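You operate a simulated robot arm through the tools that you are given. There is no shell and no other tool. Be economical: measure what you need, move in short steps, check, and stop when the job is done.

You run a simulated robot arm. Do the job below in one go: nothing can be reset, and whatever is moved stays where it is left.

TASK
Finish taping the white valve in the winder, then tape the grey one; stand both in the blue rack.
Fine: each ends with 3 turns in all.

Only the result counts: the job must be done as asked and must still hold three seconds after the hand-in. Knocking over, shifting, dropping, spilling or breaking anything else fails it.

THE ROBOT
A 6-joint arm with a two-finger parallel gripper, fixed in place. Base frame: the origin is at the foot of the arm, x ahead of it, y to its left, z up; the work surface is at about z = 0.006. Readings come in m, degrees, newtons and seconds.
With the tool pointing down near the work surface it reaches from about 0.14 to 0.58 m from the base axis. Its first joint turns from -66.0 to 66.0 degrees. Payload 2.1 kg.
Tool frame: the origin (TCP) lies between the finger pads and is the grasp point; the fingertips stand 0.03 m ahead of it; z points along the fingers, y is the line along which they close. The gripper opens to 0.094 m. The fingers are 0.028 m wide and 0.01 m thick; the gripper's body (0.05 by 0.096 m) begins 0.055 m behind the TCP.
Orientation is that of the tool frame in the base frame, as [roll, pitch, yaw] about the fixed x, y, z axes, in that order (R = Rz(yaw) Ry(pitch) Rx(roll)). With the fingers straight down and closing along the base's y, the tool's x points along the base's -x, its y along +y and its z along -z.

THE INTERFACE
- The arm moves only by the tool nudge_tool. Its argument "deltas" is a list of rows, each a list of 7 numbers: the turn, a rotation vector about the tool's x, y, z in degrees, then the shift along the tool's x, y, z in m, then the closure, from 0 (fully open) to 1 (shut). In form: [[wx, wy, wz, dx, dy, dz, jaw], ...]. A call has 1 to 12 rows; each row shifts and turns the commanded pose from where the row before left it, along the tool's axes as they then stand. Rows are played at 5 a second. More than 0.05 m and 8.6 degrees between two rows, or a gripper value outside its range, and nothing of the call is played. Where a pose cannot be reached the arm comes as near as it can. A force on the tool above 40 N (or 10 N above the force at the start of the call, whichever is more), or a blocked arm, ends the call early, and 0.2 s more pass. The fingers move at their own pace (about 0.072 m/s each) and stop on an object; they squeeze with about 32 N. The grip force told is the motor's: it shows also when the fingers shut on nothing. Time passes only in rows, and 0.2 s behind the last, so rows that do not move let the fingers close. The reply holds the time, the measured pose of the TCP, the force on the tool along the base axes, the opening and the grip force, in the units named above and with some noise.
- Cameras (640 x 400 px; columns grow to the right, rows downward): "scene" is fixed at [0.0633, -0.3838, 0.4913]; the picture's right is [0.66, -0.76, 0.00], its down [-0.45, -0.39, -0.80] and it looks along [0.60, 0.52, -0.60] (base axes); focal length 309 px, centre (320, 200). "wrist" rides on the gripper at [0.076, 0.014, -0.102] in the tool frame; the picture's right is [-0.18, 0.98, 0.00], its down [-0.75, -0.14, -0.64] and it looks along [-0.63, -0.12, 0.77] (tool axes); focal length 243 px, centre (320, 200). There is no depth. A picture from a camera that has moved, and an enlarged one, comes with that camera's place and axes in the base frame and with its lens. The place of the scene camera against the robot may be out by one fixed shift of up to 0.018 m in any direction.
- grab_frame(camera): a new picture of that camera. The clock stands still meanwhile.
- zoom(camera, box): a new picture of the part [left, top, right, bottom] of that camera's present view, enlarged. The clock stands still meanwhile.
- hand_in(): hands the job in; it is judged then, once.

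Work in short steps. Places have to be worked out from the pictures, the camera data and where the tool is seen: move nearer, look again, correct. Check each grasp and each placing, and mend what went wrong. You have 120 turns and 68 pictures in all, those below and enlarged ones among them. Open the gripper and draw the arm clear of the work before you hand the job in, unless the task says otherwise; then end with one line.

The tools are called after "Emit:" as name(argument=value, ...) on one line, values as JSON. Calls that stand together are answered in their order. nudge_tool: Moves the arm, as the interface text tells. Its arguments: {"type":"object","properties":{"deltas":{"type":"array"}},"required":["deltas"]} The other tools are called the same way: grab_frame (camera) takes a picture; zoom (camera, box) takes an enlarged picture of a part of a camera's view; hand_in () hands the job in.

At the start:

```text
clock: 0.0
position: [0.3026, 0.0098, 0.2711]
tool_rot: [180.0, 0.0, -180.0]
wrist_force: [-0.4, 0.0, -0.1]
opening: 0.0937
finger_force: 0.0
```

scene: 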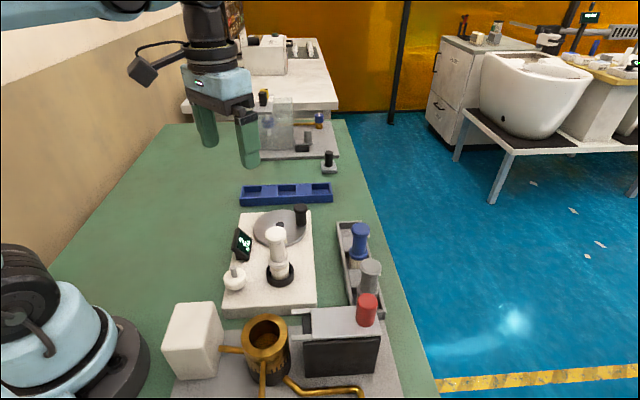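
wrist: 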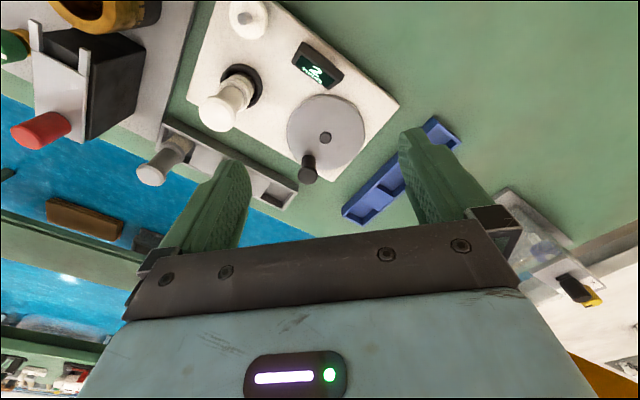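

The scene shows a winder with a crank disk, a display, a white valve in a chuck, and a grey valve in a tray with a blue one. I zoom in to read the details.

Emit:
zoom(camera="scene", box=[200, 170, 400, 330])

Emit:
zoom(camera="wrist", box=[130, 0, 480, 230])

```text
2.50 times, centred on (300, 250) of scene
camera zoom: at [0.0633, -0.3838, 0.4913], right [0.66, -0.76, 0.0], down [-0.45, -0.39, -0.8], along [0.6, 0.52, -0.6], focal length 772 px, centre (370, 75)
```

zoom: 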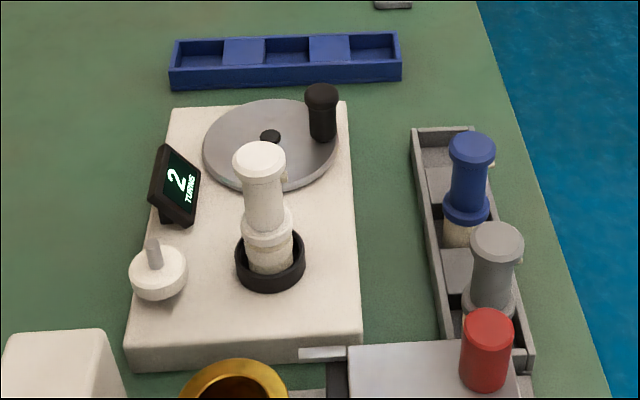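

```text
1.74 times, centred on (305, 115) of wrist
camera zoom: at [0.2271, 0.0239, 0.3732], right [0.18, 0.98, 0.0], down [0.75, -0.14, 0.64], along [0.63, -0.12, -0.77], focal length 422 px, centre (346, 348)
```

zoom: 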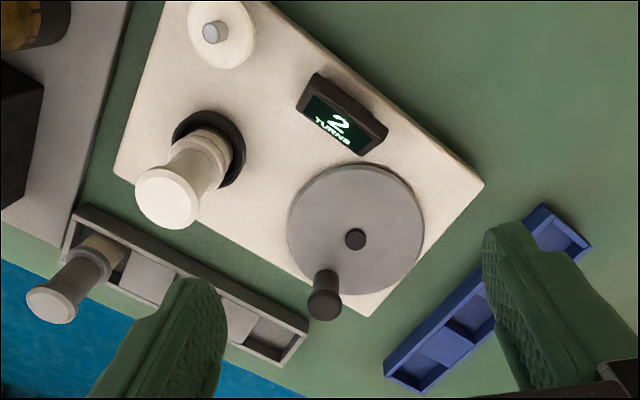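

The counter shows 2 turns. I estimate the disk centre at about (0.38, 0.00) and the white valve at about (0.29, -0.085) with its top near z 0.15. I move sideways at a safe height to see the tray, valves and winder from another angle.

Emit:
nudge_tool(deltas=[[0, 0, 0, -0.02, -0.04, -0.01, 0], [0, 0, 0, -0.02, -0.04, -0.01, 0], [0, 0, 0, -0.02, -0.04, 0, 0], [0, 0, 0, 0, 0, 0, 0]])

Emit:
grab_frame(camera="wrist")

```text
clock: 1.0
position: [0.3612, -0.1123, 0.2902]
tool_rot: [179.9, 0.0, -179.9]
wrist_force: [0.2, 0.3, -0.2]
opening: 0.0939
finger_force: 0.1
```

```text
63 pictures are left
camera wrist: at [0.2866, -0.0977, 0.3928], right [0.18, 0.98, 0.0], down [0.75, -0.14, 0.64], along [0.63, -0.12, -0.77], focal length 243 px, centre (320, 200)
```

wrist: 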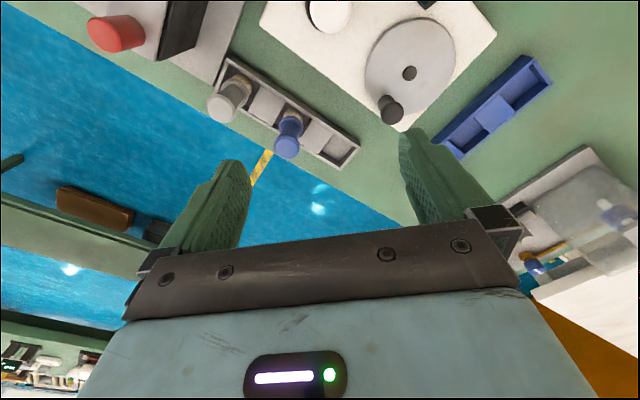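

Emit:
zoom(camera="wrist", box=[180, 0, 580, 180])

```text
1.60 times, centred on (380, 90) of wrist
camera zoom: at [0.2866, -0.0977, 0.3928], right [0.18, 0.98, 0.0], down [0.75, -0.14, 0.64], along [0.63, -0.12, -0.77], focal length 388 px, centre (224, 376)
```

zoom: 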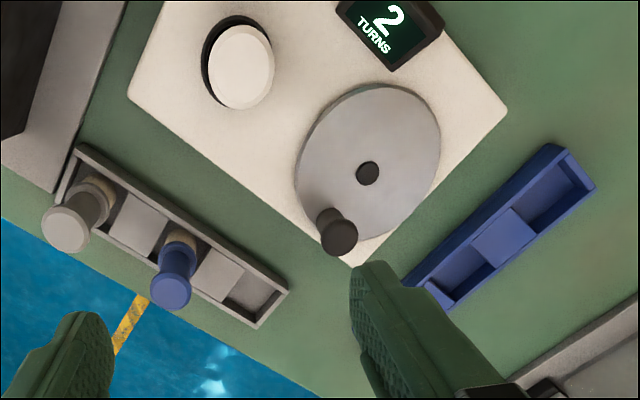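

Triangulating two wrist views puts the disk hub at (0.382, 0.002, 0.046) and the crank knob top at (0.4125, -0.030, 0.09), so the crank radius is about 0.044. I go above the knob and look before descending.

Emit:
nudge_tool(deltas=[[0, 0, 0, -0.026, 0.041, 0, 0], [0, 0, 0, -0.025, 0.041, 0.02, 0], [0, 0, 0, 0, 0, 0.05, 0.2], [0, 0, 0, 0, 0, 0.05, 0.3], [0, 0, 0, 0, 0, 0, 0.3]])

Emit:
grab_frame(camera="wrist")

Emit:
zoom(camera="scene", box=[200, 100, 400, 300])

```text
refused: row 2 steps farther than a row can; nothing moved
```

```text
61 pictures are left
camera wrist: at [0.2866, -0.0977, 0.3928], right [0.18, 0.98, 0.0], down [0.75, -0.14, 0.64], along [0.63, -0.12, -0.77], focal length 243 px, centre (320, 200)
```

wrist: 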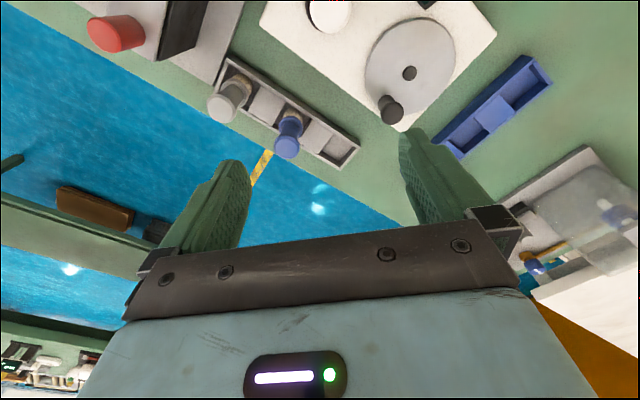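

```text
2.00 times, centred on (300, 200) of scene
camera zoom: at [0.0633, -0.3838, 0.4913], right [0.66, -0.76, 0.0], down [-0.45, -0.39, -0.8], along [0.6, 0.52, -0.6], focal length 618 px, centre (360, 200)
```

zoom: 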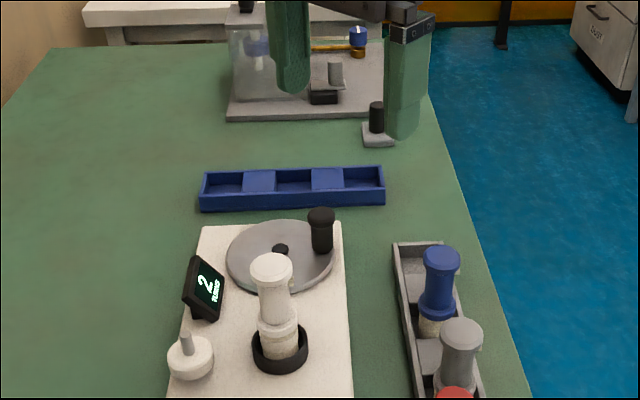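

One row was too long, so nothing moved. I redo the approach in smaller rows.

Emit:
nudge_tool(deltas=[[0, 0, 0, -0.018, 0.028, 0, 0], [0, 0, 0, -0.018, 0.028, 0, 0], [0, 0, 0, -0.015, 0.026, 0.02, 0], [0, 0, 0, 0, 0, 0.04, 0.2], [0, 0, 0, 0, 0, 0.04, 0.3], [0, 0, 0, 0, 0, 0.03, 0.3], [0, 0, 0, 0, 0, 0, 0.3]])

Emit:
grab_frame(camera="wrist")

```text
clock: 2.6
position: [0.4121, -0.0262, 0.1611]
tool_rot: [180.0, 0.0, -180.0]
wrist_force: [-0.6, -0.9, 0.5]
opening: 0.0661
finger_force: 0.0
```

```text
59 pictures are left
camera wrist: at [0.337, -0.013, 0.263], right [0.18, 0.98, 0.0], down [0.75, -0.14, 0.64], along [0.63, -0.12, -0.77], focal length 243 px, centre (320, 200)
```

wrist: 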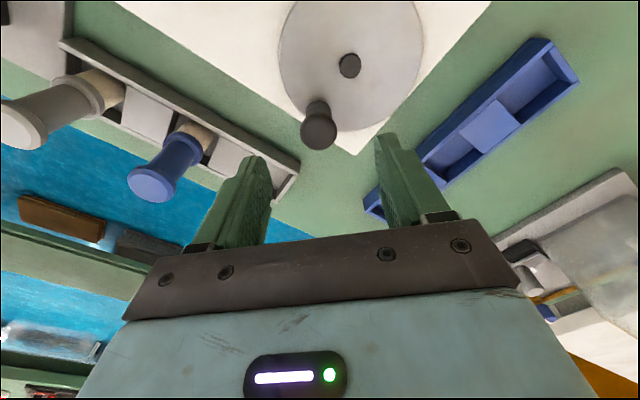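

The knob sits between the finger planes at about (0.413, -0.029). I descend to z≈0.082 so the tips clear the disk, then close.

Emit:
nudge_tool(deltas=[[0, 0, 0, -0.001, -0.001, 0.04, 0.3], [0, 0, 0, 0, 0, 0.025, 0.3], [0, 0, 0, 0, 0, 0.014, 0.3], [0, 0, 0, 0, 0, 0, 0.3], [0, 0, 0, 0, 0, 0, 1], [0, 0, 0, 0, 0, 0, 1], [0, 0, 0, 0, 0, 0, 1]])

Emit:
grab_frame(camera="wrist")

```text
clock: 4.2
position: [0.4141, -0.0298, 0.0825]
tool_rot: [180.0, -0.1, 179.9]
wrist_force: [-0.8, 1.6, -8.3]
opening: 0.0276
finger_force: 45.1
```

```text
58 pictures are left
camera wrist: at [0.3401, -0.015, 0.1845], right [0.18, 0.98, 0.0], down [0.75, -0.14, 0.64], along [0.63, -0.12, -0.77], focal length 243 px, centre (320, 200)
```

wrist: 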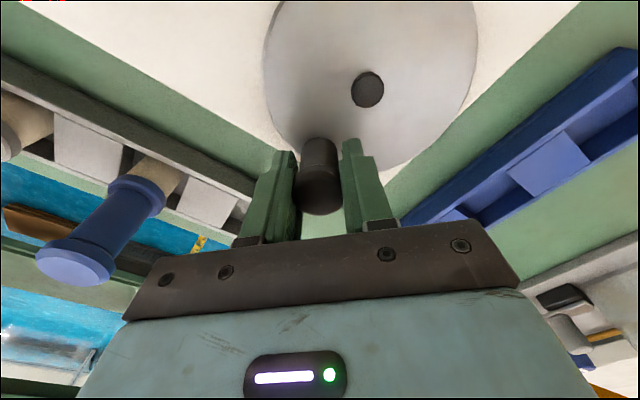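

The knob is gripped (opening 0.0276) and the tool agrees with the estimated radius of about 0.045. I try 30° clockwise, watching the force.

Emit:
nudge_tool(deltas=[[0, 0, 0, 0.0048, -0.0033, 0, 1], [0, 0, 0, 0.0045, -0.0039, 0, 1], [0, 0, 0, 0.0055, -0.0025, 0, 1], [0, 0, 0, 0.0054, -0.002, 0, 1], [0, 0, 0, 0, 0, 0, 1]])

Emit:
grab_frame(camera="scene")

```text
clock: 5.4
position: [0.3936, -0.0407, 0.0829]
tool_rot: [179.9, 0.0, -179.9]
wrist_force: [-0.9, 2.6, -0.5]
opening: 0.0279
finger_force: 45.3
```

```text
57 pictures are left
```

scene: 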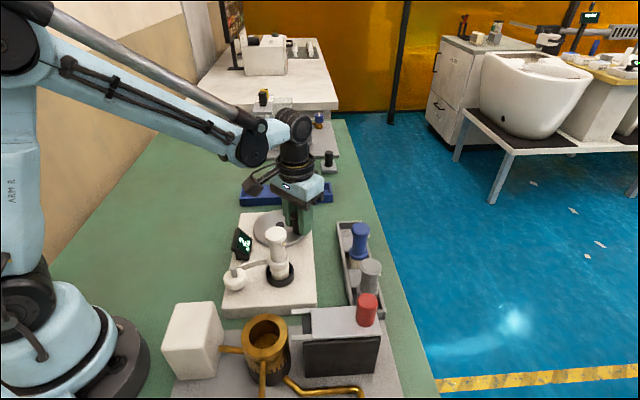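

Emit:
zoom(camera="scene", box=[210, 190, 330, 310])

```text
3.33 times, centred on (270, 250) of scene
camera zoom: at [0.0633, -0.3838, 0.4913], right [0.66, -0.76, 0.0], down [-0.45, -0.39, -0.8], along [0.6, 0.52, -0.6], focal length 1029 px, centre (487, 33)
```

zoom: 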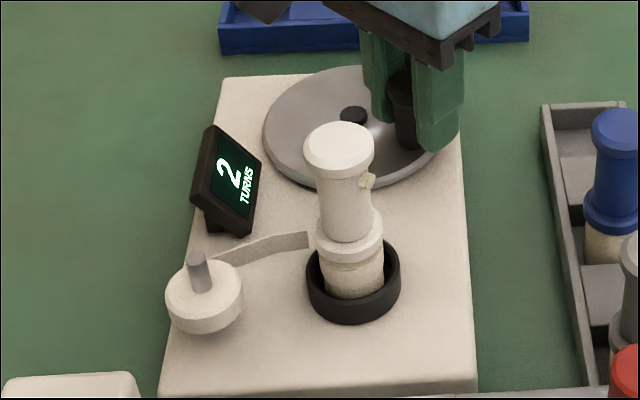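

The tape strip now runs from spool to valve and forces are low, so the crank works this way. I continue clockwise to the far left side of the circle.

Emit:
nudge_tool(deltas=[[0, 0, 0, 0.0116, -0.0015, 0, 1], [0, 0, 0, 0.0116, 0.0015, 0, 1], [0, 0, 0, 0.0109, 0.0045, 0, 1], [0, 0, 0, 0.0093, 0.0072, 0, 1], [0, 0, 0, 0.0072, 0.0093, 0, 1], [0, 0, 0, 0.0045, 0.0109, 0, 1], [0, 0, 0, 0.0015, 0.0116, 0, 1], [0, 0, 0, 0, 0, 0, 1]])

Emit:
zoom(camera="scene", box=[210, 190, 330, 310])

```text
clock: 7.2
position: [0.338, 0.0026, 0.0815]
tool_rot: [-179.9, 0.1, 180.0]
wrist_force: [10.3, -0.2, 28.6]
opening: 0.0278
finger_force: 45.1
```

```text
3.33 times, centred on (270, 250) of scene
camera zoom: at [0.0632, -0.3838, 0.4913], right [0.66, -0.76, 0.0], down [-0.45, -0.39, -0.8], along [0.6, 0.52, -0.6], focal length 1029 px, centre (487, 33)
```

zoom: 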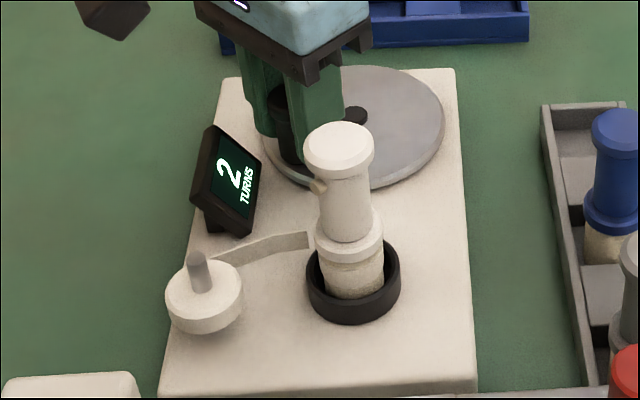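

The turn has gone on to about the 180° point, but the tool now feels +28 N in z and 10 N in x. I ease up 2 mm and re-read the force before continuing.

Emit:
nudge_tool(deltas=[[0, 0, 0, 0, 0, -0.001, 1], [0, 0, 0, 0, 0, 0, 1]])

Emit:
grab_frame(camera="wrist")

```text
clock: 7.8
position: [0.3385, 0.0024, 0.0821]
tool_rot: [-179.9, 0.3, -180.0]
wrist_force: [22.0, 0.3, -27.4]
opening: 0.0277
finger_force: 45.0
```

```text
54 pictures are left
camera wrist: at [0.2632, 0.0175, 0.1842], right [0.18, 0.98, 0.0], down [0.75, -0.14, 0.64], along [0.63, -0.12, -0.76], focal length 243 px, centre (320, 200)
```

wrist: 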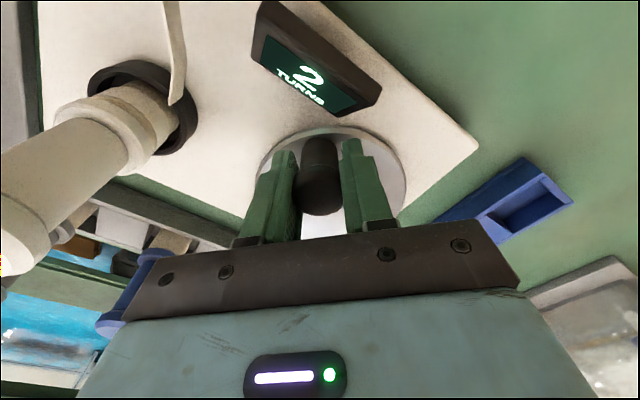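

The view shows no obstruction; the stiffness is just the knob being held in my grip with a ~1 mm radius mismatch. I correct by 1 mm inward and 0.5 mm down, then go on to the 90° point.

Emit:
nudge_tool(deltas=[[0, 0, 0, -0.001, 0, 0.0005, 1], [0, 0, 0, -0.0015, 0.0114, 0, 1], [0, 0, 0, -0.0044, 0.0107, 0, 1], [0, 0, 0, -0.0071, 0.0091, 0, 1], [0, 0, 0, -0.0091, 0.0071, 0, 1], [0, 0, 0, -0.0107, 0.0044, 0, 1], [0, 0, 0, -0.0114, 0.0015, 0, 1], [0, 0, 0, 0, 0, 0, 1]])

```text
clock: 9.6
position: [0.3811, 0.0471, 0.0826]
tool_rot: [179.7, 0.1, -179.8]
wrist_force: [-1.2, 28.4, 3.2]
opening: 0.0279
finger_force: 44.8
```

Force is still within limits, with a slight radial mismatch (+28 N in y). I add 0.7 mm outward and continue through 90° to 0°.

Emit:
nudge_tool(deltas=[[0, 0, 0, 0, 0.0007, 0, 1], [0, 0, 0, -0.0115, -0.0015, 0, 1], [0, 0, 0, -0.0108, -0.0045, 0, 1], [0, 0, 0, -0.0092, -0.0072, 0, 1], [0, 0, 0, -0.0072, -0.0092, 0, 1], [0, 0, 0, -0.0045, -0.0108, 0, 1], [0, 0, 0, -0.0015, -0.0115, 0, 1], [0, 0, 0, 0, 0, 0, 1]])

Emit:
zoom(camera="scene", box=[210, 190, 330, 310])

```text
clock: 11.4
position: [0.4295, 0.0013, 0.0829]
tool_rot: [-179.9, 0.2, 180.0]
wrist_force: [11.9, -0.5, -7.0]
opening: 0.0274
finger_force: 44.9
```

```text
3.33 times, centred on (270, 250) of scene
camera zoom: at [0.0633, -0.3838, 0.4913], right [0.66, -0.76, 0.0], down [-0.45, -0.39, -0.8], along [0.6, 0.52, -0.6], focal length 1029 px, centre (487, 33)
```

zoom: 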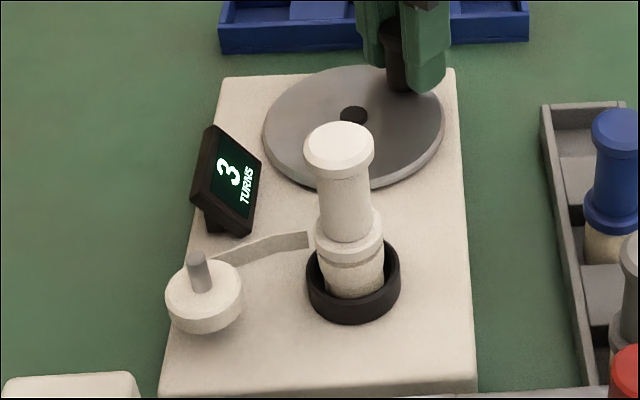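

The counter now reads 3 after about 315°. I complete the remaining 45° back to the start angle so exactly one full turn is added, and check the counter.

Emit:
nudge_tool(deltas=[[0, 0, 0, 0.0012, -0.0115, 0, 1], [0, 0, 0, 0.0045, -0.0108, 0, 1], [0, 0, 0, 0.0072, -0.0092, 0, 1], [0, 0, 0, 0, 0, 0, 1]])

Emit:
zoom(camera="scene", box=[210, 190, 330, 310])

```text
clock: 12.3
position: [0.4145, -0.0285, 0.0818]
tool_rot: [-180.0, 0.1, -180.0]
wrist_force: [0.2, -1.0, -6.0]
opening: 0.0275
finger_force: 44.8
stopped in row 4: the force on the tool passed its limit (the readings are from after the stop); the commanded pose is now the measured one
```

```text
3.33 times, centred on (270, 250) of scene
camera zoom: at [0.0634, -0.3838, 0.4913], right [0.66, -0.76, 0.0], down [-0.45, -0.39, -0.8], along [0.6, 0.52, -0.6], focal length 1029 px, centre (487, 33)
```

zoom: 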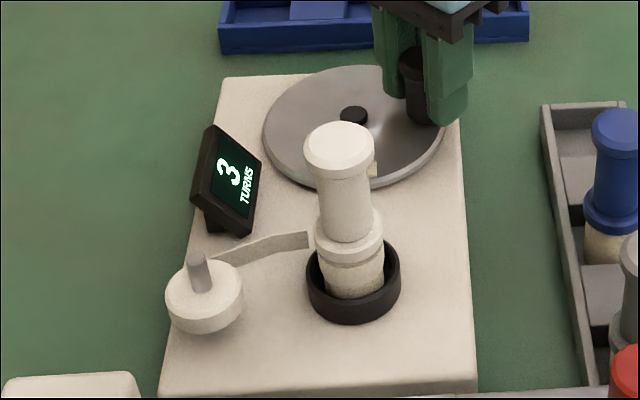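

The counter stays at 3 with the crank back at its start angle. I release the knob and rise clear.

Emit:
nudge_tool(deltas=[[0, 0, 0, 0, 0, 0, 0.3], [0, 0, 0, 0, 0, 0, 0.3], [0, 0, 0, 0, 0, 0, 0.3], [0, 0, 0, 0, 0, -0.04, 0.3], [0, 0, 0, 0, 0, -0.045, 0.3], [0, 0, 0, 0, 0, -0.045, 0], [0, 0, 0, 0, 0, -0.045, 0], [0, 0, 0, 0, 0, 0, 0]])

Emit:
grab_frame(camera="wrist")

```text
clock: 14.1
position: [0.4139, -0.0303, 0.2584]
tool_rot: [-180.0, 0.2, 179.9]
wrist_force: [0.0, 0.0, 0.2]
opening: 0.094
finger_force: 0.0
```

```text
51 pictures are left
camera wrist: at [0.3384, -0.0161, 0.3616], right [0.18, 0.98, 0.0], down [0.75, -0.14, 0.64], along [0.63, -0.12, -0.76], focal length 243 px, centre (320, 200)
```

wrist: 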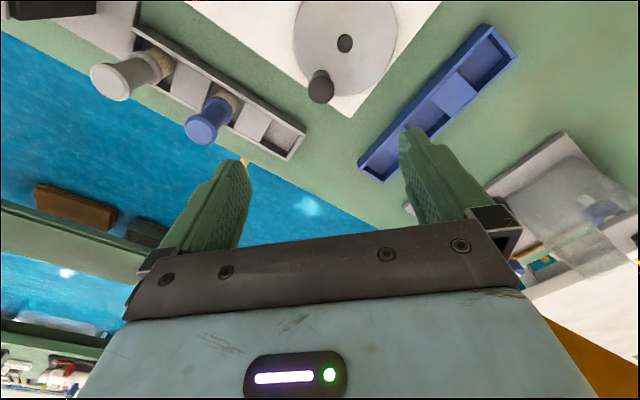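

I zoom on the rack in this view to locate its slots.

Emit:
zoom(camera="wrist", box=[340, 10, 540, 200])

Emit:
zoom(camera="wrist", box=[80, 10, 320, 170])

```text
2.11 times, centred on (440, 105) of wrist
camera zoom: at [0.3384, -0.0161, 0.3616], right [0.18, 0.98, 0.0], down [0.75, -0.14, 0.64], along [0.63, -0.12, -0.76], focal length 511 px, centre (67, 400)
```

zoom: 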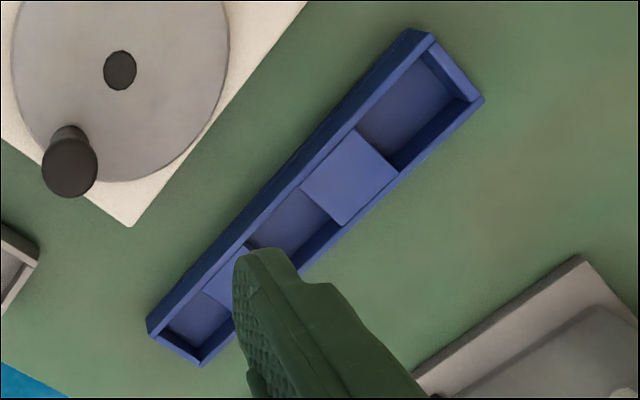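

```text
2.50 times, centred on (200, 90) of wrist
camera zoom: at [0.3384, -0.0161, 0.3616], right [0.18, 0.98, 0.0], down [0.75, -0.14, 0.64], along [0.63, -0.12, -0.76], focal length 606 px, centre (620, 475)
```

zoom: 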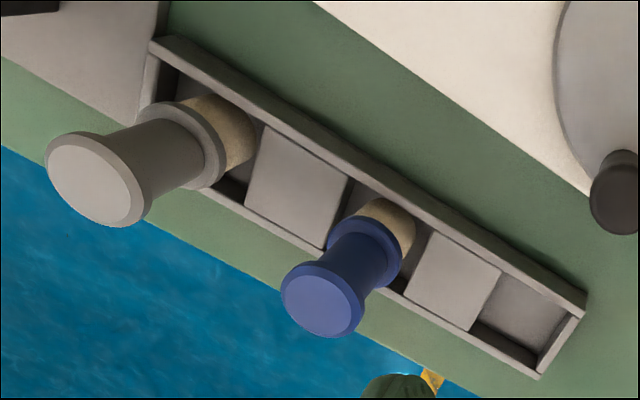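

The rack slots are roughly at (0.438, 0.171), (0.50, 0.112) and (0.56, 0.048); I will refine these when closer. Next I move above the white valve and turn the gripper 45°, so the fingers close away from its side stub.

Emit:
nudge_tool(deltas=[[0, 0, 0, 0.031, -0.0135, 0, 0], [0, 0, 0, 0.031, -0.0135, 0, 0], [0, 0, 0, 0.031, -0.0135, 0, 0], [0, 0, 0, 0.03, -0.0135, 0, 0], [0, 0, 7.5, 0, 0, 0, 0], [0, 0, 7.5, 0, 0, 0, 0], [0, 0, 7.5, 0, 0, 0, 0], [0, 0, 7.5, 0, 0, 0, 0], [0, 0, 7.5, 0, 0, 0, 0], [0, 0, 7.5, 0, 0, 0, 0], [0, 0, 0, 0, 0, 0.01, 0]])

Emit:
grab_frame(camera="wrist")

```text
clock: 16.5
position: [0.2921, -0.0826, 0.2473]
tool_rot: [179.9, 0.1, 134.8]
wrist_force: [-0.3, -0.2, -0.2]
opening: 0.0939
finger_force: 0.0
```

```text
48 pictures are left
camera wrist: at [0.2489, -0.019, 0.349], right [0.83, 0.56, 0.0], down [0.43, -0.63, 0.64], along [0.36, -0.53, -0.76], focal length 243 px, centre (320, 200)
```

wrist: 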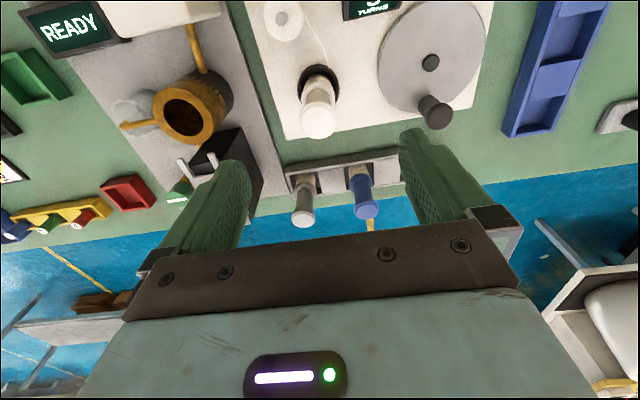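

I place the white valve at about (0.296, -0.090) with its top near z 0.14. I shift accordingly and lower to just above it to look again.

Emit:
nudge_tool(deltas=[[0, 0, 0, -0.008, -0.0025, 0.02, 0], [0, 0, 0, 0, 0, 0.03, 0], [0, 0, 0, 0, 0, 0, 0]])

Emit:
grab_frame(camera="wrist")

```text
clock: 17.3
position: [0.295, -0.0899, 0.1973]
tool_rot: [-179.9, 0.2, 135.1]
wrist_force: [0.1, 0.3, -1.8]
opening: 0.094
finger_force: 0.0
```

```text
47 pictures are left
camera wrist: at [0.2519, -0.0257, 0.299], right [0.83, 0.56, 0.0], down [0.43, -0.63, 0.64], along [0.36, -0.53, -0.76], focal length 243 px, centre (320, 200)
```

wrist: 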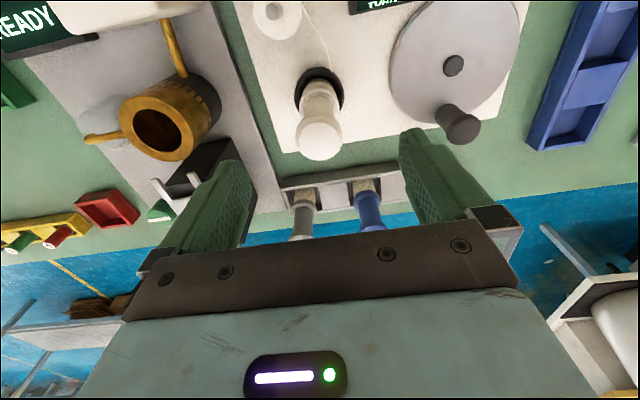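

The valve is centred between the fingers. I lower to z≈0.118 and close on it.

Emit:
nudge_tool(deltas=[[0, 0, 0, 0, 0, 0.04, 0], [0, 0, 0, 0, 0, 0.025, 0], [0, 0, 0, 0, 0, 0.014, 0], [0, 0, 0, 0, 0, 0, 0.4], [0, 0, 0, 0, 0, 0, 1], [0, 0, 0, 0, 0, 0, 1], [0, 0, 0, 0, 0, 0, 1]])

Emit:
grab_frame(camera="wrist")

Emit:
zoom(camera="scene", box=[210, 190, 330, 310])

```text
clock: 18.9
position: [0.2955, -0.0914, 0.1192]
tool_rot: [180.0, 0.2, 135.0]
wrist_force: [-0.3, 0.4, -1.2]
opening: 0.0333
finger_force: 32.2
```

```text
46 pictures are left
camera wrist: at [0.2529, -0.0271, 0.2206], right [0.83, 0.56, 0.0], down [0.43, -0.63, 0.64], along [0.36, -0.53, -0.76], focal length 243 px, centre (320, 200)
```

wrist: 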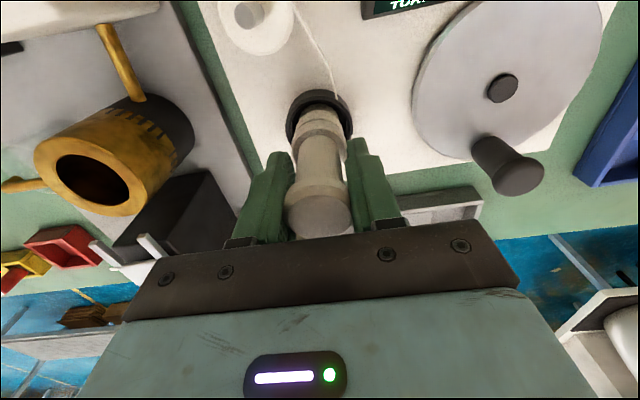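

```text
3.33 times, centred on (270, 250) of scene
camera zoom: at [0.0633, -0.3838, 0.4913], right [0.66, -0.76, 0.0], down [-0.45, -0.39, -0.8], along [0.6, 0.52, -0.6], focal length 1029 px, centre (487, 33)
```

zoom: 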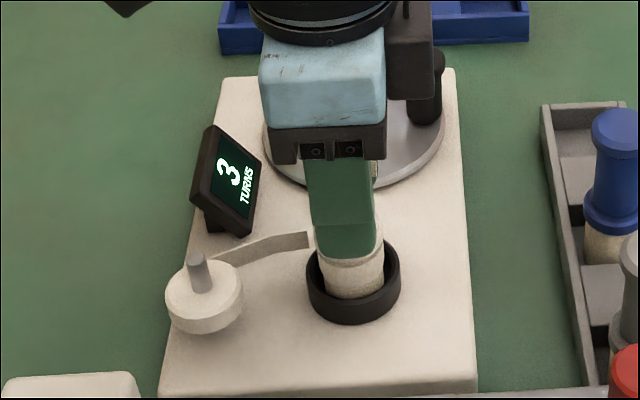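

The valve is held at 33 mm opening. I lift straight up slowly and check that it and the tape come free cleanly.

Emit:
nudge_tool(deltas=[[0, 0, 0, 0, 0, -0.01, 1], [0, 0, 0, 0, 0, -0.015, 1], [0, 0, 0, 0, 0, -0.02, 1], [0, 0, 0, 0, 0, -0.025, 1], [0, 0, 0, 0, 0, -0.03, 1], [0, 0, 0, 0, 0, 0, 1]])

Emit:
grab_frame(camera="scene")

Emit:
grab_frame(camera="wrist")

```text
clock: 20.3
position: [0.296, -0.0904, 0.2185]
tool_rot: [-179.9, 0.2, 135.1]
wrist_force: [-0.3, 0.0, -1.6]
opening: 0.0335
finger_force: 32.2
```

```text
44 pictures are left
```

scene: 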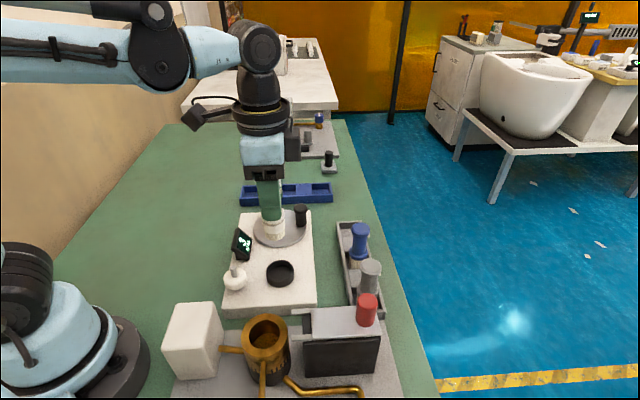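

```text
43 pictures are left
camera wrist: at [0.2527, -0.026, 0.32], right [0.83, 0.56, 0.0], down [0.43, -0.63, 0.64], along [0.36, -0.53, -0.76], focal length 243 px, centre (320, 200)
```

wrist: 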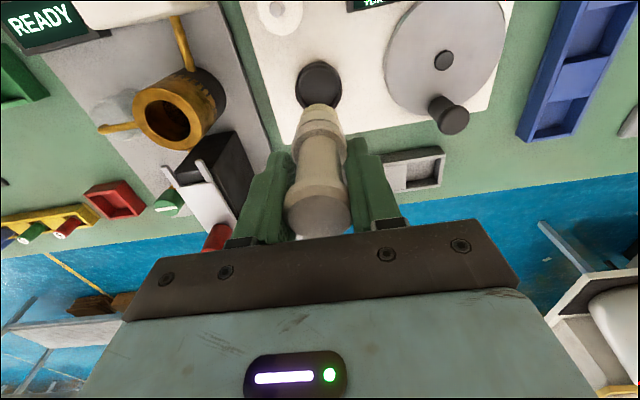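

The valve and tape came away cleanly and the chuck is empty. The valve's base is about 0.083 below the TCP. I carry it high over to the far-left rack slot and look.

Emit:
nudge_tool(deltas=[[0, 0, 0, 0.012, 0.0407, 0, 1], [0, 0, 0, 0.012, 0.0407, 0, 1], [0, 0, 0, 0.012, 0.0407, 0, 1], [0, 0, 0, 0.012, 0.0407, 0, 1], [0, 0, 0, 0.012, 0.0407, 0, 1], [0, 0, 0, 0.012, 0.0407, 0, 1], [0, 0, 0, 0.012, 0.0407, 0, 1], [0, 0, 0, 0, 0, 0, 1]])

Emit:
grab_frame(camera="wrist")

Emit:
zoom(camera="scene", box=[200, 100, 400, 300])

```text
clock: 22.1
position: [0.4374, 0.1699, 0.2188]
tool_rot: [-179.9, 0.3, 134.9]
wrist_force: [0.0, 0.4, -1.3]
opening: 0.0334
finger_force: 32.0
```

```text
42 pictures are left
camera wrist: at [0.3946, 0.2344, 0.3215], right [0.83, 0.56, 0.0], down [0.43, -0.63, 0.64], along [0.36, -0.53, -0.76], focal length 243 px, centre (320, 200)
```

wrist: 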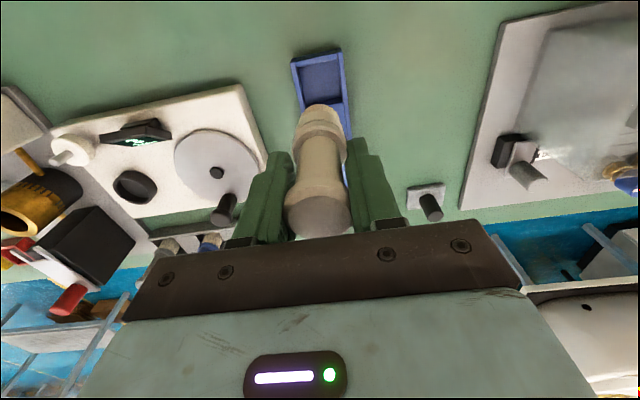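

```text
2.00 times, centred on (300, 200) of scene
camera zoom: at [0.0634, -0.3838, 0.4913], right [0.66, -0.76, 0.0], down [-0.45, -0.39, -0.8], along [0.6, 0.52, -0.6], focal length 618 px, centre (360, 200)
```

zoom: 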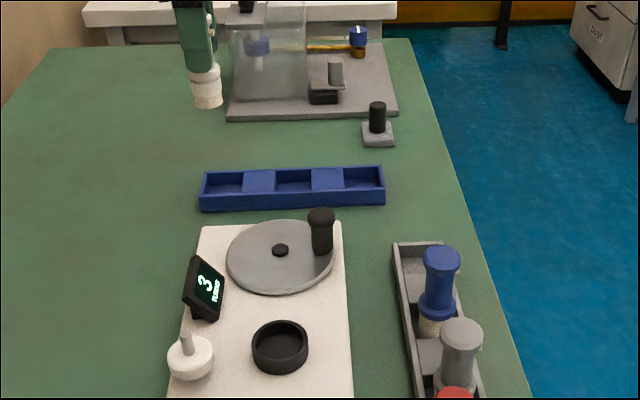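

I zoom the wrist view on the slot to measure it.

Emit:
zoom(camera="wrist", box=[260, 30, 380, 120])

```text
4.44 times, centred on (320, 75) of wrist
camera zoom: at [0.3946, 0.2344, 0.3215], right [0.83, 0.56, 0.0], down [0.43, -0.63, 0.64], along [0.36, -0.53, -0.76], focal length 1078 px, centre (320, 756)
```

zoom: 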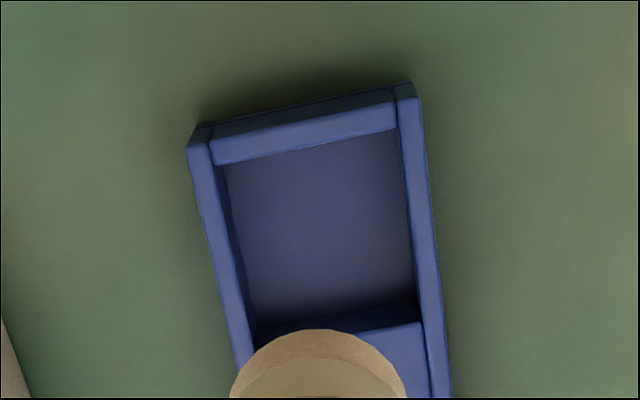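

The slot is centred under the valve to within about 1–2 mm, and at ~46 mm wide it leaves ample room. I descend to just above the slot floor.

Emit:
nudge_tool(deltas=[[0, 0, 0, 0, 0, 0.04, 1], [0, 0, 0, 0, 0, 0.035, 1], [0, 0, 0, 0, 0, 0.025, 1], [0, 0, 0, 0, 0, 0.01, 1], [0, 0, 0, 0, 0, 0, 1]])

Emit:
zoom(camera="scene", box=[200, 120, 360, 230])

```text
clock: 23.3
position: [0.4375, 0.1694, 0.1073]
tool_rot: [-180.0, 0.2, 134.9]
wrist_force: [-0.6, -0.3, -1.8]
opening: 0.033
finger_force: 32.5
```

```text
3.64 times, centred on (280, 175) of scene
camera zoom: at [0.0633, -0.3838, 0.4913], right [0.66, -0.76, 0.0], down [-0.45, -0.39, -0.8], along [0.6, 0.52, -0.6], focal length 1123 px, centre (466, 291)
```

zoom: 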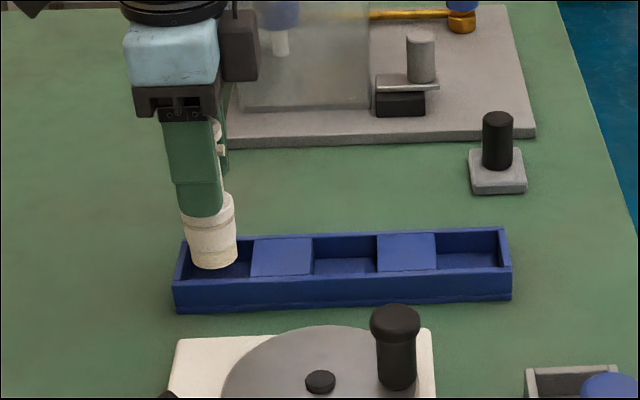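

The base is over the slot; I lower in 3 mm steps, watching force for contact.

Emit:
nudge_tool(deltas=[[0, 0, 0, 0, 0, 0.003, 1], [0, 0, 0, 0, 0, 0.003, 1], [0, 0, 0, 0, 0, 0.003, 1], [0, 0, 0, 0, 0, 0.002, 1], [0, 0, 0, 0, 0, 0, 1]])

Emit:
zoom(camera="scene", box=[200, 120, 360, 230])

```text
clock: 24.5
position: [0.4373, 0.1696, 0.0972]
tool_rot: [-180.0, 0.2, 134.9]
wrist_force: [-0.3, 0.3, -1.7]
opening: 0.0332
finger_force: 32.2
```

```text
3.64 times, centred on (280, 175) of scene
camera zoom: at [0.0633, -0.3838, 0.4913], right [0.66, -0.76, 0.0], down [-0.45, -0.39, -0.8], along [0.6, 0.52, -0.6], focal length 1123 px, centre (466, 291)
```

zoom: 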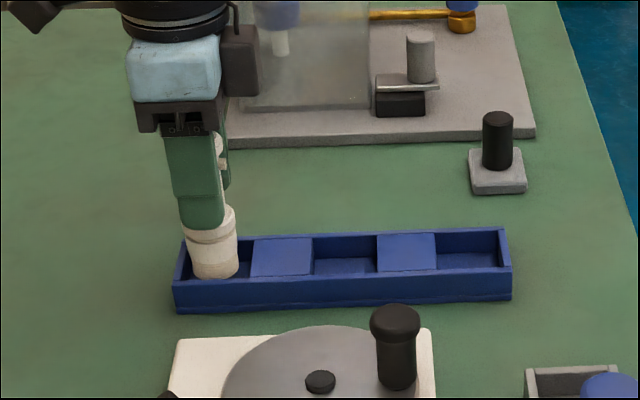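

No contact yet; I continue in 2 mm steps.

Emit:
nudge_tool(deltas=[[0, 0, 0, 0, 0, 0.002, 1], [0, 0, 0, 0, 0, 0.002, 1], [0, 0, 0, 0, 0, 0.002, 1], [0, 0, 0, 0, 0, 0.002, 1], [0, 0, 0, 0, 0, 0.002, 1]])

```text
clock: 25.7
position: [0.4387, 0.17, 0.0877]
tool_rot: [179.9, 0.1, 135.0]
wrist_force: [-0.4, 0.3, -1.7]
opening: 0.033
finger_force: 32.0
```

Emit:
nudge_tool(deltas=[[0, 0, 0, 0, 0, 0.0015, 1], [0, 0, 0, 0, 0, 0.0015, 1], [0, 0, 0, 0, 0, 0.0015, 1], [0, 0, 0, 0, 0, 0.0015, 1]])

Emit:
zoom(camera="scene", box=[200, 120, 360, 230])

```text
clock: 26.7
position: [0.4372, 0.1694, 0.0823]
tool_rot: [179.8, 0.3, 135.0]
wrist_force: [2.7, -0.7, 23.6]
opening: 0.0333
finger_force: 32.1
```

```text
3.64 times, centred on (280, 175) of scene
camera zoom: at [0.0632, -0.3839, 0.4913], right [0.66, -0.76, 0.0], down [-0.45, -0.39, -0.8], along [0.6, 0.52, -0.6], focal length 1123 px, centre (466, 291)
```

zoom: 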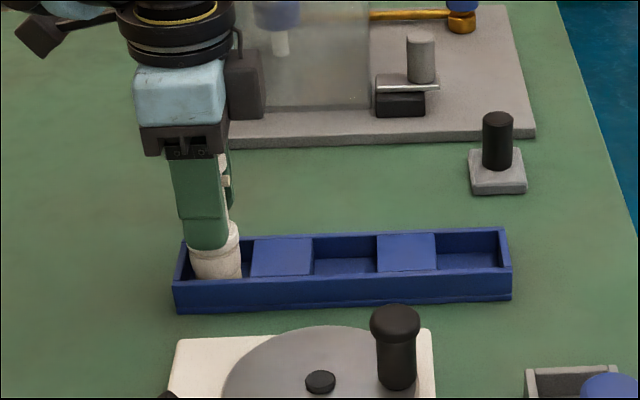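

Contact at z≈0.082 (23 N up): the base is on the slot floor. I release and rise straight up.

Emit:
nudge_tool(deltas=[[0, 0, 0, 0, 0, -0.0003, 1], [0, 0, 0, 0, 0, 0, 0.4], [0, 0, 0, 0, 0, 0, 0], [0, 0, 0, 0, 0, 0, 0], [0, 0, 0, 0, 0, -0.03, 0], [0, 0, 0, 0, 0, -0.04, 0], [0, 0, 0, 0, 0, -0.045, 0], [0, 0, 0, 0, 0, -0.045, 0], [0, 0, 0, 0, 0, 0, 0]])

Emit:
grab_frame(camera="wrist")

Emit:
zoom(camera="scene", box=[200, 150, 400, 310])

```text
clock: 28.7
position: [0.4378, 0.1722, 0.2393]
tool_rot: [-180.0, 0.3, 135.0]
wrist_force: [-0.4, -0.4, -0.1]
opening: 0.0941
finger_force: 0.0
```

```text
36 pictures are left
camera wrist: at [0.3955, 0.237, 0.3424], right [0.83, 0.56, 0.0], down [0.43, -0.63, 0.64], along [0.36, -0.53, -0.76], focal length 243 px, centre (320, 200)
```

wrist: 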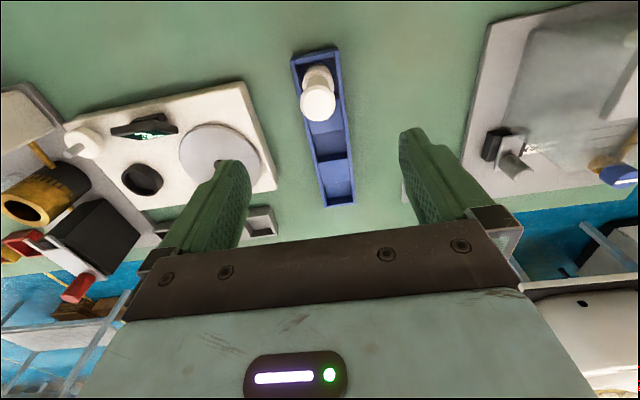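

```text
2.50 times, centred on (300, 230) of scene
camera zoom: at [0.0633, -0.3838, 0.4913], right [0.66, -0.76, 0.0], down [-0.45, -0.39, -0.8], along [0.6, 0.52, -0.6], focal length 772 px, centre (370, 125)
```

zoom: 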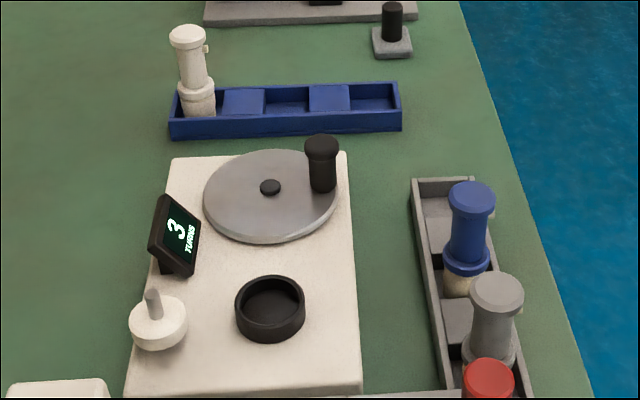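

The white valve stands in the rack. Now I move high over to the grey valve in the tray, near (0.366, -0.233), and look.

Emit:
nudge_tool(deltas=[[0, 0, 0, -0.0233, -0.0335, 0, 0], [0, 0, 0, -0.0233, -0.0335, 0, 0], [0, 0, 0, -0.0233, -0.0335, 0, 0], [0, 0, 0, -0.0233, -0.0335, 0, 0], [0, 0, 0, -0.0233, -0.0335, 0, 0], [0, 0, 0, -0.0233, -0.0335, 0, 0], [0, 0, 0, -0.0233, -0.0335, 0, 0], [0, 0, 0, -0.0233, -0.0335, 0, 0], [0, 0, 0, -0.0233, -0.0335, 0, 0], [0, 0, 0, -0.0233, -0.0335, 0, 0], [0, 0, 0, 0, 0, 0, 0]])

Emit:
grab_frame(camera="wrist")

```text
clock: 31.1
position: [0.3659, -0.2282, 0.2439]
tool_rot: [-180.0, 0.2, 135.0]
wrist_force: [1.1, 0.4, 0.4]
opening: 0.0942
finger_force: 0.1
```

```text
34 pictures are left
camera wrist: at [0.3226, -0.165, 0.3452], right [0.83, 0.56, 0.0], down [0.43, -0.63, 0.64], along [0.36, -0.53, -0.76], focal length 243 px, centre (320, 200)
```

wrist: 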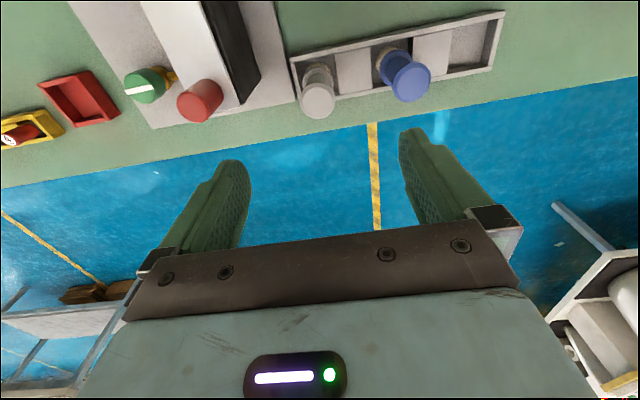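

The grey valve is nearly under the tool, at about (0.363, -0.227). A box stands about 54 mm to its left, so I pre-close to a 56 mm opening, descend partway and check.

Emit:
nudge_tool(deltas=[[0, 0, 0, 0.003, -0.001, 0.02, 0.4], [0, 0, 0, 0, 0, 0.03, 0.4], [0, 0, 0, 0, 0, 0.04, 0.4], [0, 0, 0, 0, 0, 0, 0.4]])

Emit:
grab_frame(camera="wrist")

```text
clock: 32.1
position: [0.3621, -0.2299, 0.1518]
tool_rot: [179.9, 0.2, 135.0]
wrist_force: [0.1, -0.8, -0.5]
opening: 0.0564
finger_force: 0.0
```

```text
33 pictures are left
camera wrist: at [0.319, -0.1656, 0.2539], right [0.83, 0.56, 0.0], down [0.43, -0.63, 0.64], along [0.36, -0.53, -0.76], focal length 243 px, centre (320, 200)
```

wrist: 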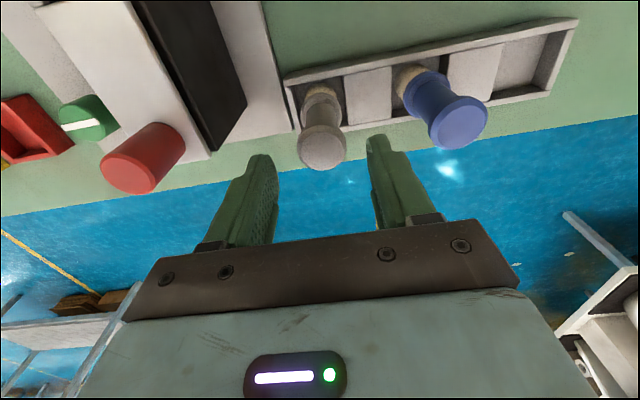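

The grey valve is aligned with the tool axis. I descend to z≈0.084 and grip.

Emit:
nudge_tool(deltas=[[0, 0, 0, 0, 0, 0.03, 0.4], [0, 0, 0, 0, 0, 0.025, 0.4], [0, 0, 0, 0, 0, 0.013, 0.4], [0, 0, 0, 0, 0, 0, 0.4], [0, 0, 0, 0, 0, 0, 1], [0, 0, 0, 0, 0, 0, 1], [0, 0, 0, 0, 0, 0, 1]])

Emit:
grab_frame(camera="wrist")

```text
clock: 33.7
position: [0.3636, -0.2298, 0.0831]
tool_rot: [179.9, 0.1, 135.0]
wrist_force: [0.0, 0.8, -0.1]
opening: 0.0333
finger_force: 32.4
```

```text
32 pictures are left
camera wrist: at [0.3198, -0.1662, 0.1864], right [0.83, 0.56, 0.0], down [0.43, -0.63, 0.64], along [0.36, -0.53, -0.76], focal length 243 px, centre (320, 200)
```

wrist: 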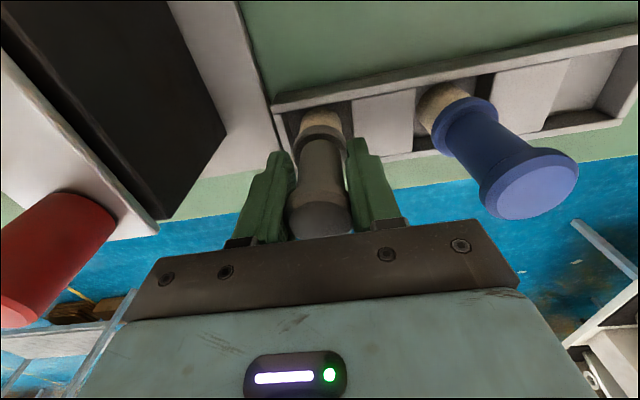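

The grey valve is gripped. I lift it and carry it above the chuck at (0.2955, -0.091).

Emit:
nudge_tool(deltas=[[0, 0, 0, 0, 0, -0.02, 1], [0, 0, 0, 0, 0, -0.03, 1], [0, 0, 0, 0, 0, -0.035, 1], [0, 0, 0, 0, 0, -0.035, 1], [0, 0, 0, 0.0365, 0.0125, 0, 1], [0, 0, 0, 0.0365, 0.0125, 0, 1], [0, 0, 0, 0.0365, 0.0125, 0, 1], [0, 0, 0, 0.0365, 0.0125, 0, 1], [0, 0, 0, 0, 0, 0, 1]])

Emit:
zoom(camera="wrist", box=[240, 40, 400, 140])

Emit:
zoom(camera="scene", box=[200, 150, 400, 310])

```text
clock: 35.7
position: [0.2925, -0.0923, 0.2049]
tool_rot: [179.9, 0.3, 135.1]
wrist_force: [0.2, 0.0, -0.8]
opening: 0.0331
finger_force: 31.9
```

```text
4.00 times, centred on (320, 90) of wrist
camera zoom: at [0.2503, -0.0274, 0.3069], right [0.83, 0.56, 0.0], down [0.43, -0.63, 0.64], along [0.36, -0.53, -0.76], focal length 970 px, centre (320, 640)
```

zoom: 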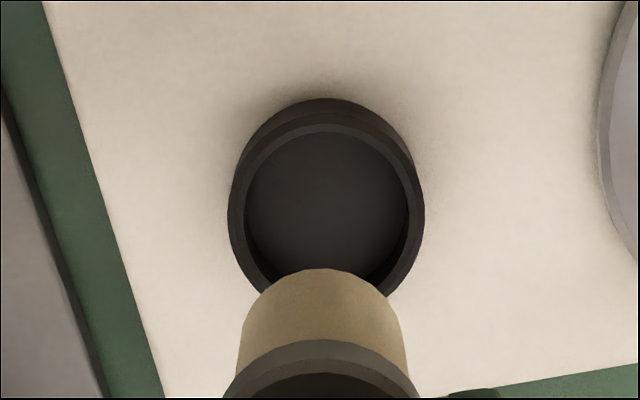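

```text
2.50 times, centred on (300, 230) of scene
camera zoom: at [0.0633, -0.3838, 0.4913], right [0.66, -0.76, 0.0], down [-0.45, -0.39, -0.8], along [0.6, 0.52, -0.6], focal length 772 px, centre (370, 125)
```

zoom: 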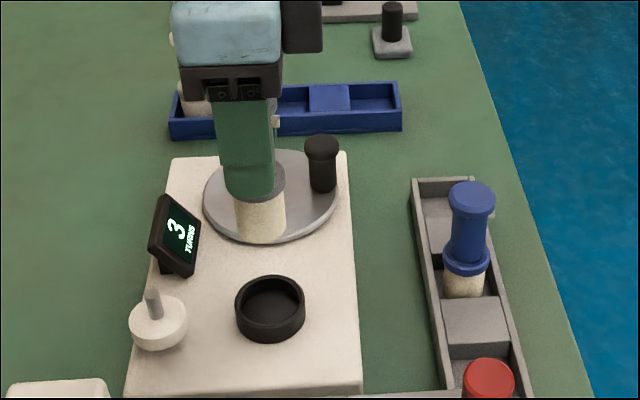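

The chuck centre is about 2.5 mm away along +x. I correct that and lower to just above the expected seating height (TCP ≈0.120).

Emit:
nudge_tool(deltas=[[0, 0, 0, -0.0013, 0.0023, 0, 1], [0, 0, 0, 0, 0, 0.03, 1], [0, 0, 0, 0, 0, 0.03, 1], [0, 0, 0, 0, 0, 0.015, 1], [0, 0, 0, 0, 0, 0, 1]])

Emit:
grab_frame(camera="wrist")

Emit:
zoom(camera="scene", box=[210, 190, 330, 310])

```text
clock: 36.9
position: [0.2966, -0.0924, 0.13]
tool_rot: [-180.0, 0.2, 135.0]
wrist_force: [-0.6, 0.7, -1.6]
opening: 0.0332
finger_force: 32.0
```

```text
29 pictures are left
camera wrist: at [0.2541, -0.0269, 0.2315], right [0.83, 0.56, 0.0], down [0.43, -0.63, 0.64], along [0.36, -0.53, -0.76], focal length 243 px, centre (320, 200)
```

wrist: 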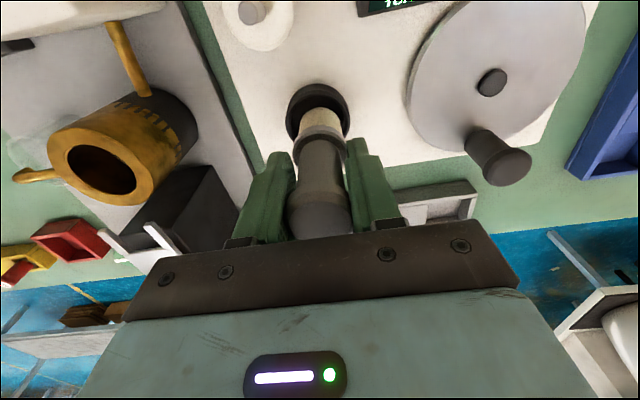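

```text
3.33 times, centred on (270, 250) of scene
camera zoom: at [0.0633, -0.3838, 0.4913], right [0.66, -0.76, 0.0], down [-0.45, -0.39, -0.8], along [0.6, 0.52, -0.6], focal length 1029 px, centre (487, 33)
```

zoom: 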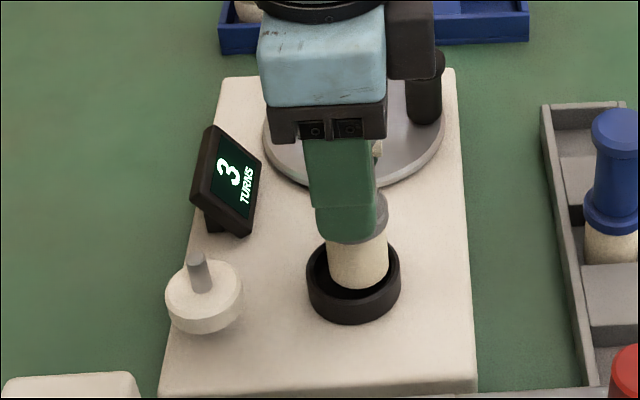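

In the scene view the valve is about 2 mm right of where the white one sat. I correct by 2 mm and lower in small steps.

Emit:
nudge_tool(deltas=[[0, 0, 0, 0.002, 0, 0, 1], [0, 0, 0, 0, 0, 0.003, 1], [0, 0, 0, 0, 0, 0.003, 1], [0, 0, 0, 0, 0, 0.0015, 1], [0, 0, 0, 0, 0, 0.0015, 1], [0, 0, 0, 0, 0, 0.001, 1], [0, 0, 0, 0, 0, 0, 1]])

```text
clock: 38.5
position: [0.2957, -0.0899, 0.1185]
tool_rot: [179.9, 0.2, 134.9]
wrist_force: [-0.3, -0.4, -2.0]
opening: 0.033
finger_force: 31.8
```

Emit:
nudge_tool(deltas=[[0, 0, 0, 0, 0, 0.001, 1], [0, 0, 0, 0, 0, 0.001, 1], [0, 0, 0, 0, 0, 0, 1]])

Emit:
zoom(camera="scene", box=[210, 190, 330, 310])

```text
clock: 39.3
position: [0.2952, -0.0896, 0.117]
tool_rot: [180.0, 0.3, 134.9]
wrist_force: [-1.9, 0.1, 23.6]
opening: 0.0332
finger_force: 32.1
```

```text
3.33 times, centred on (270, 250) of scene
camera zoom: at [0.0633, -0.3838, 0.4913], right [0.66, -0.76, 0.0], down [-0.45, -0.39, -0.8], along [0.6, 0.52, -0.6], focal length 1029 px, centre (487, 33)
```

zoom: 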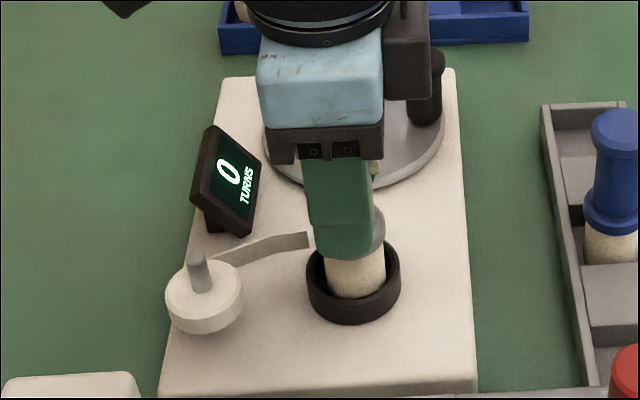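

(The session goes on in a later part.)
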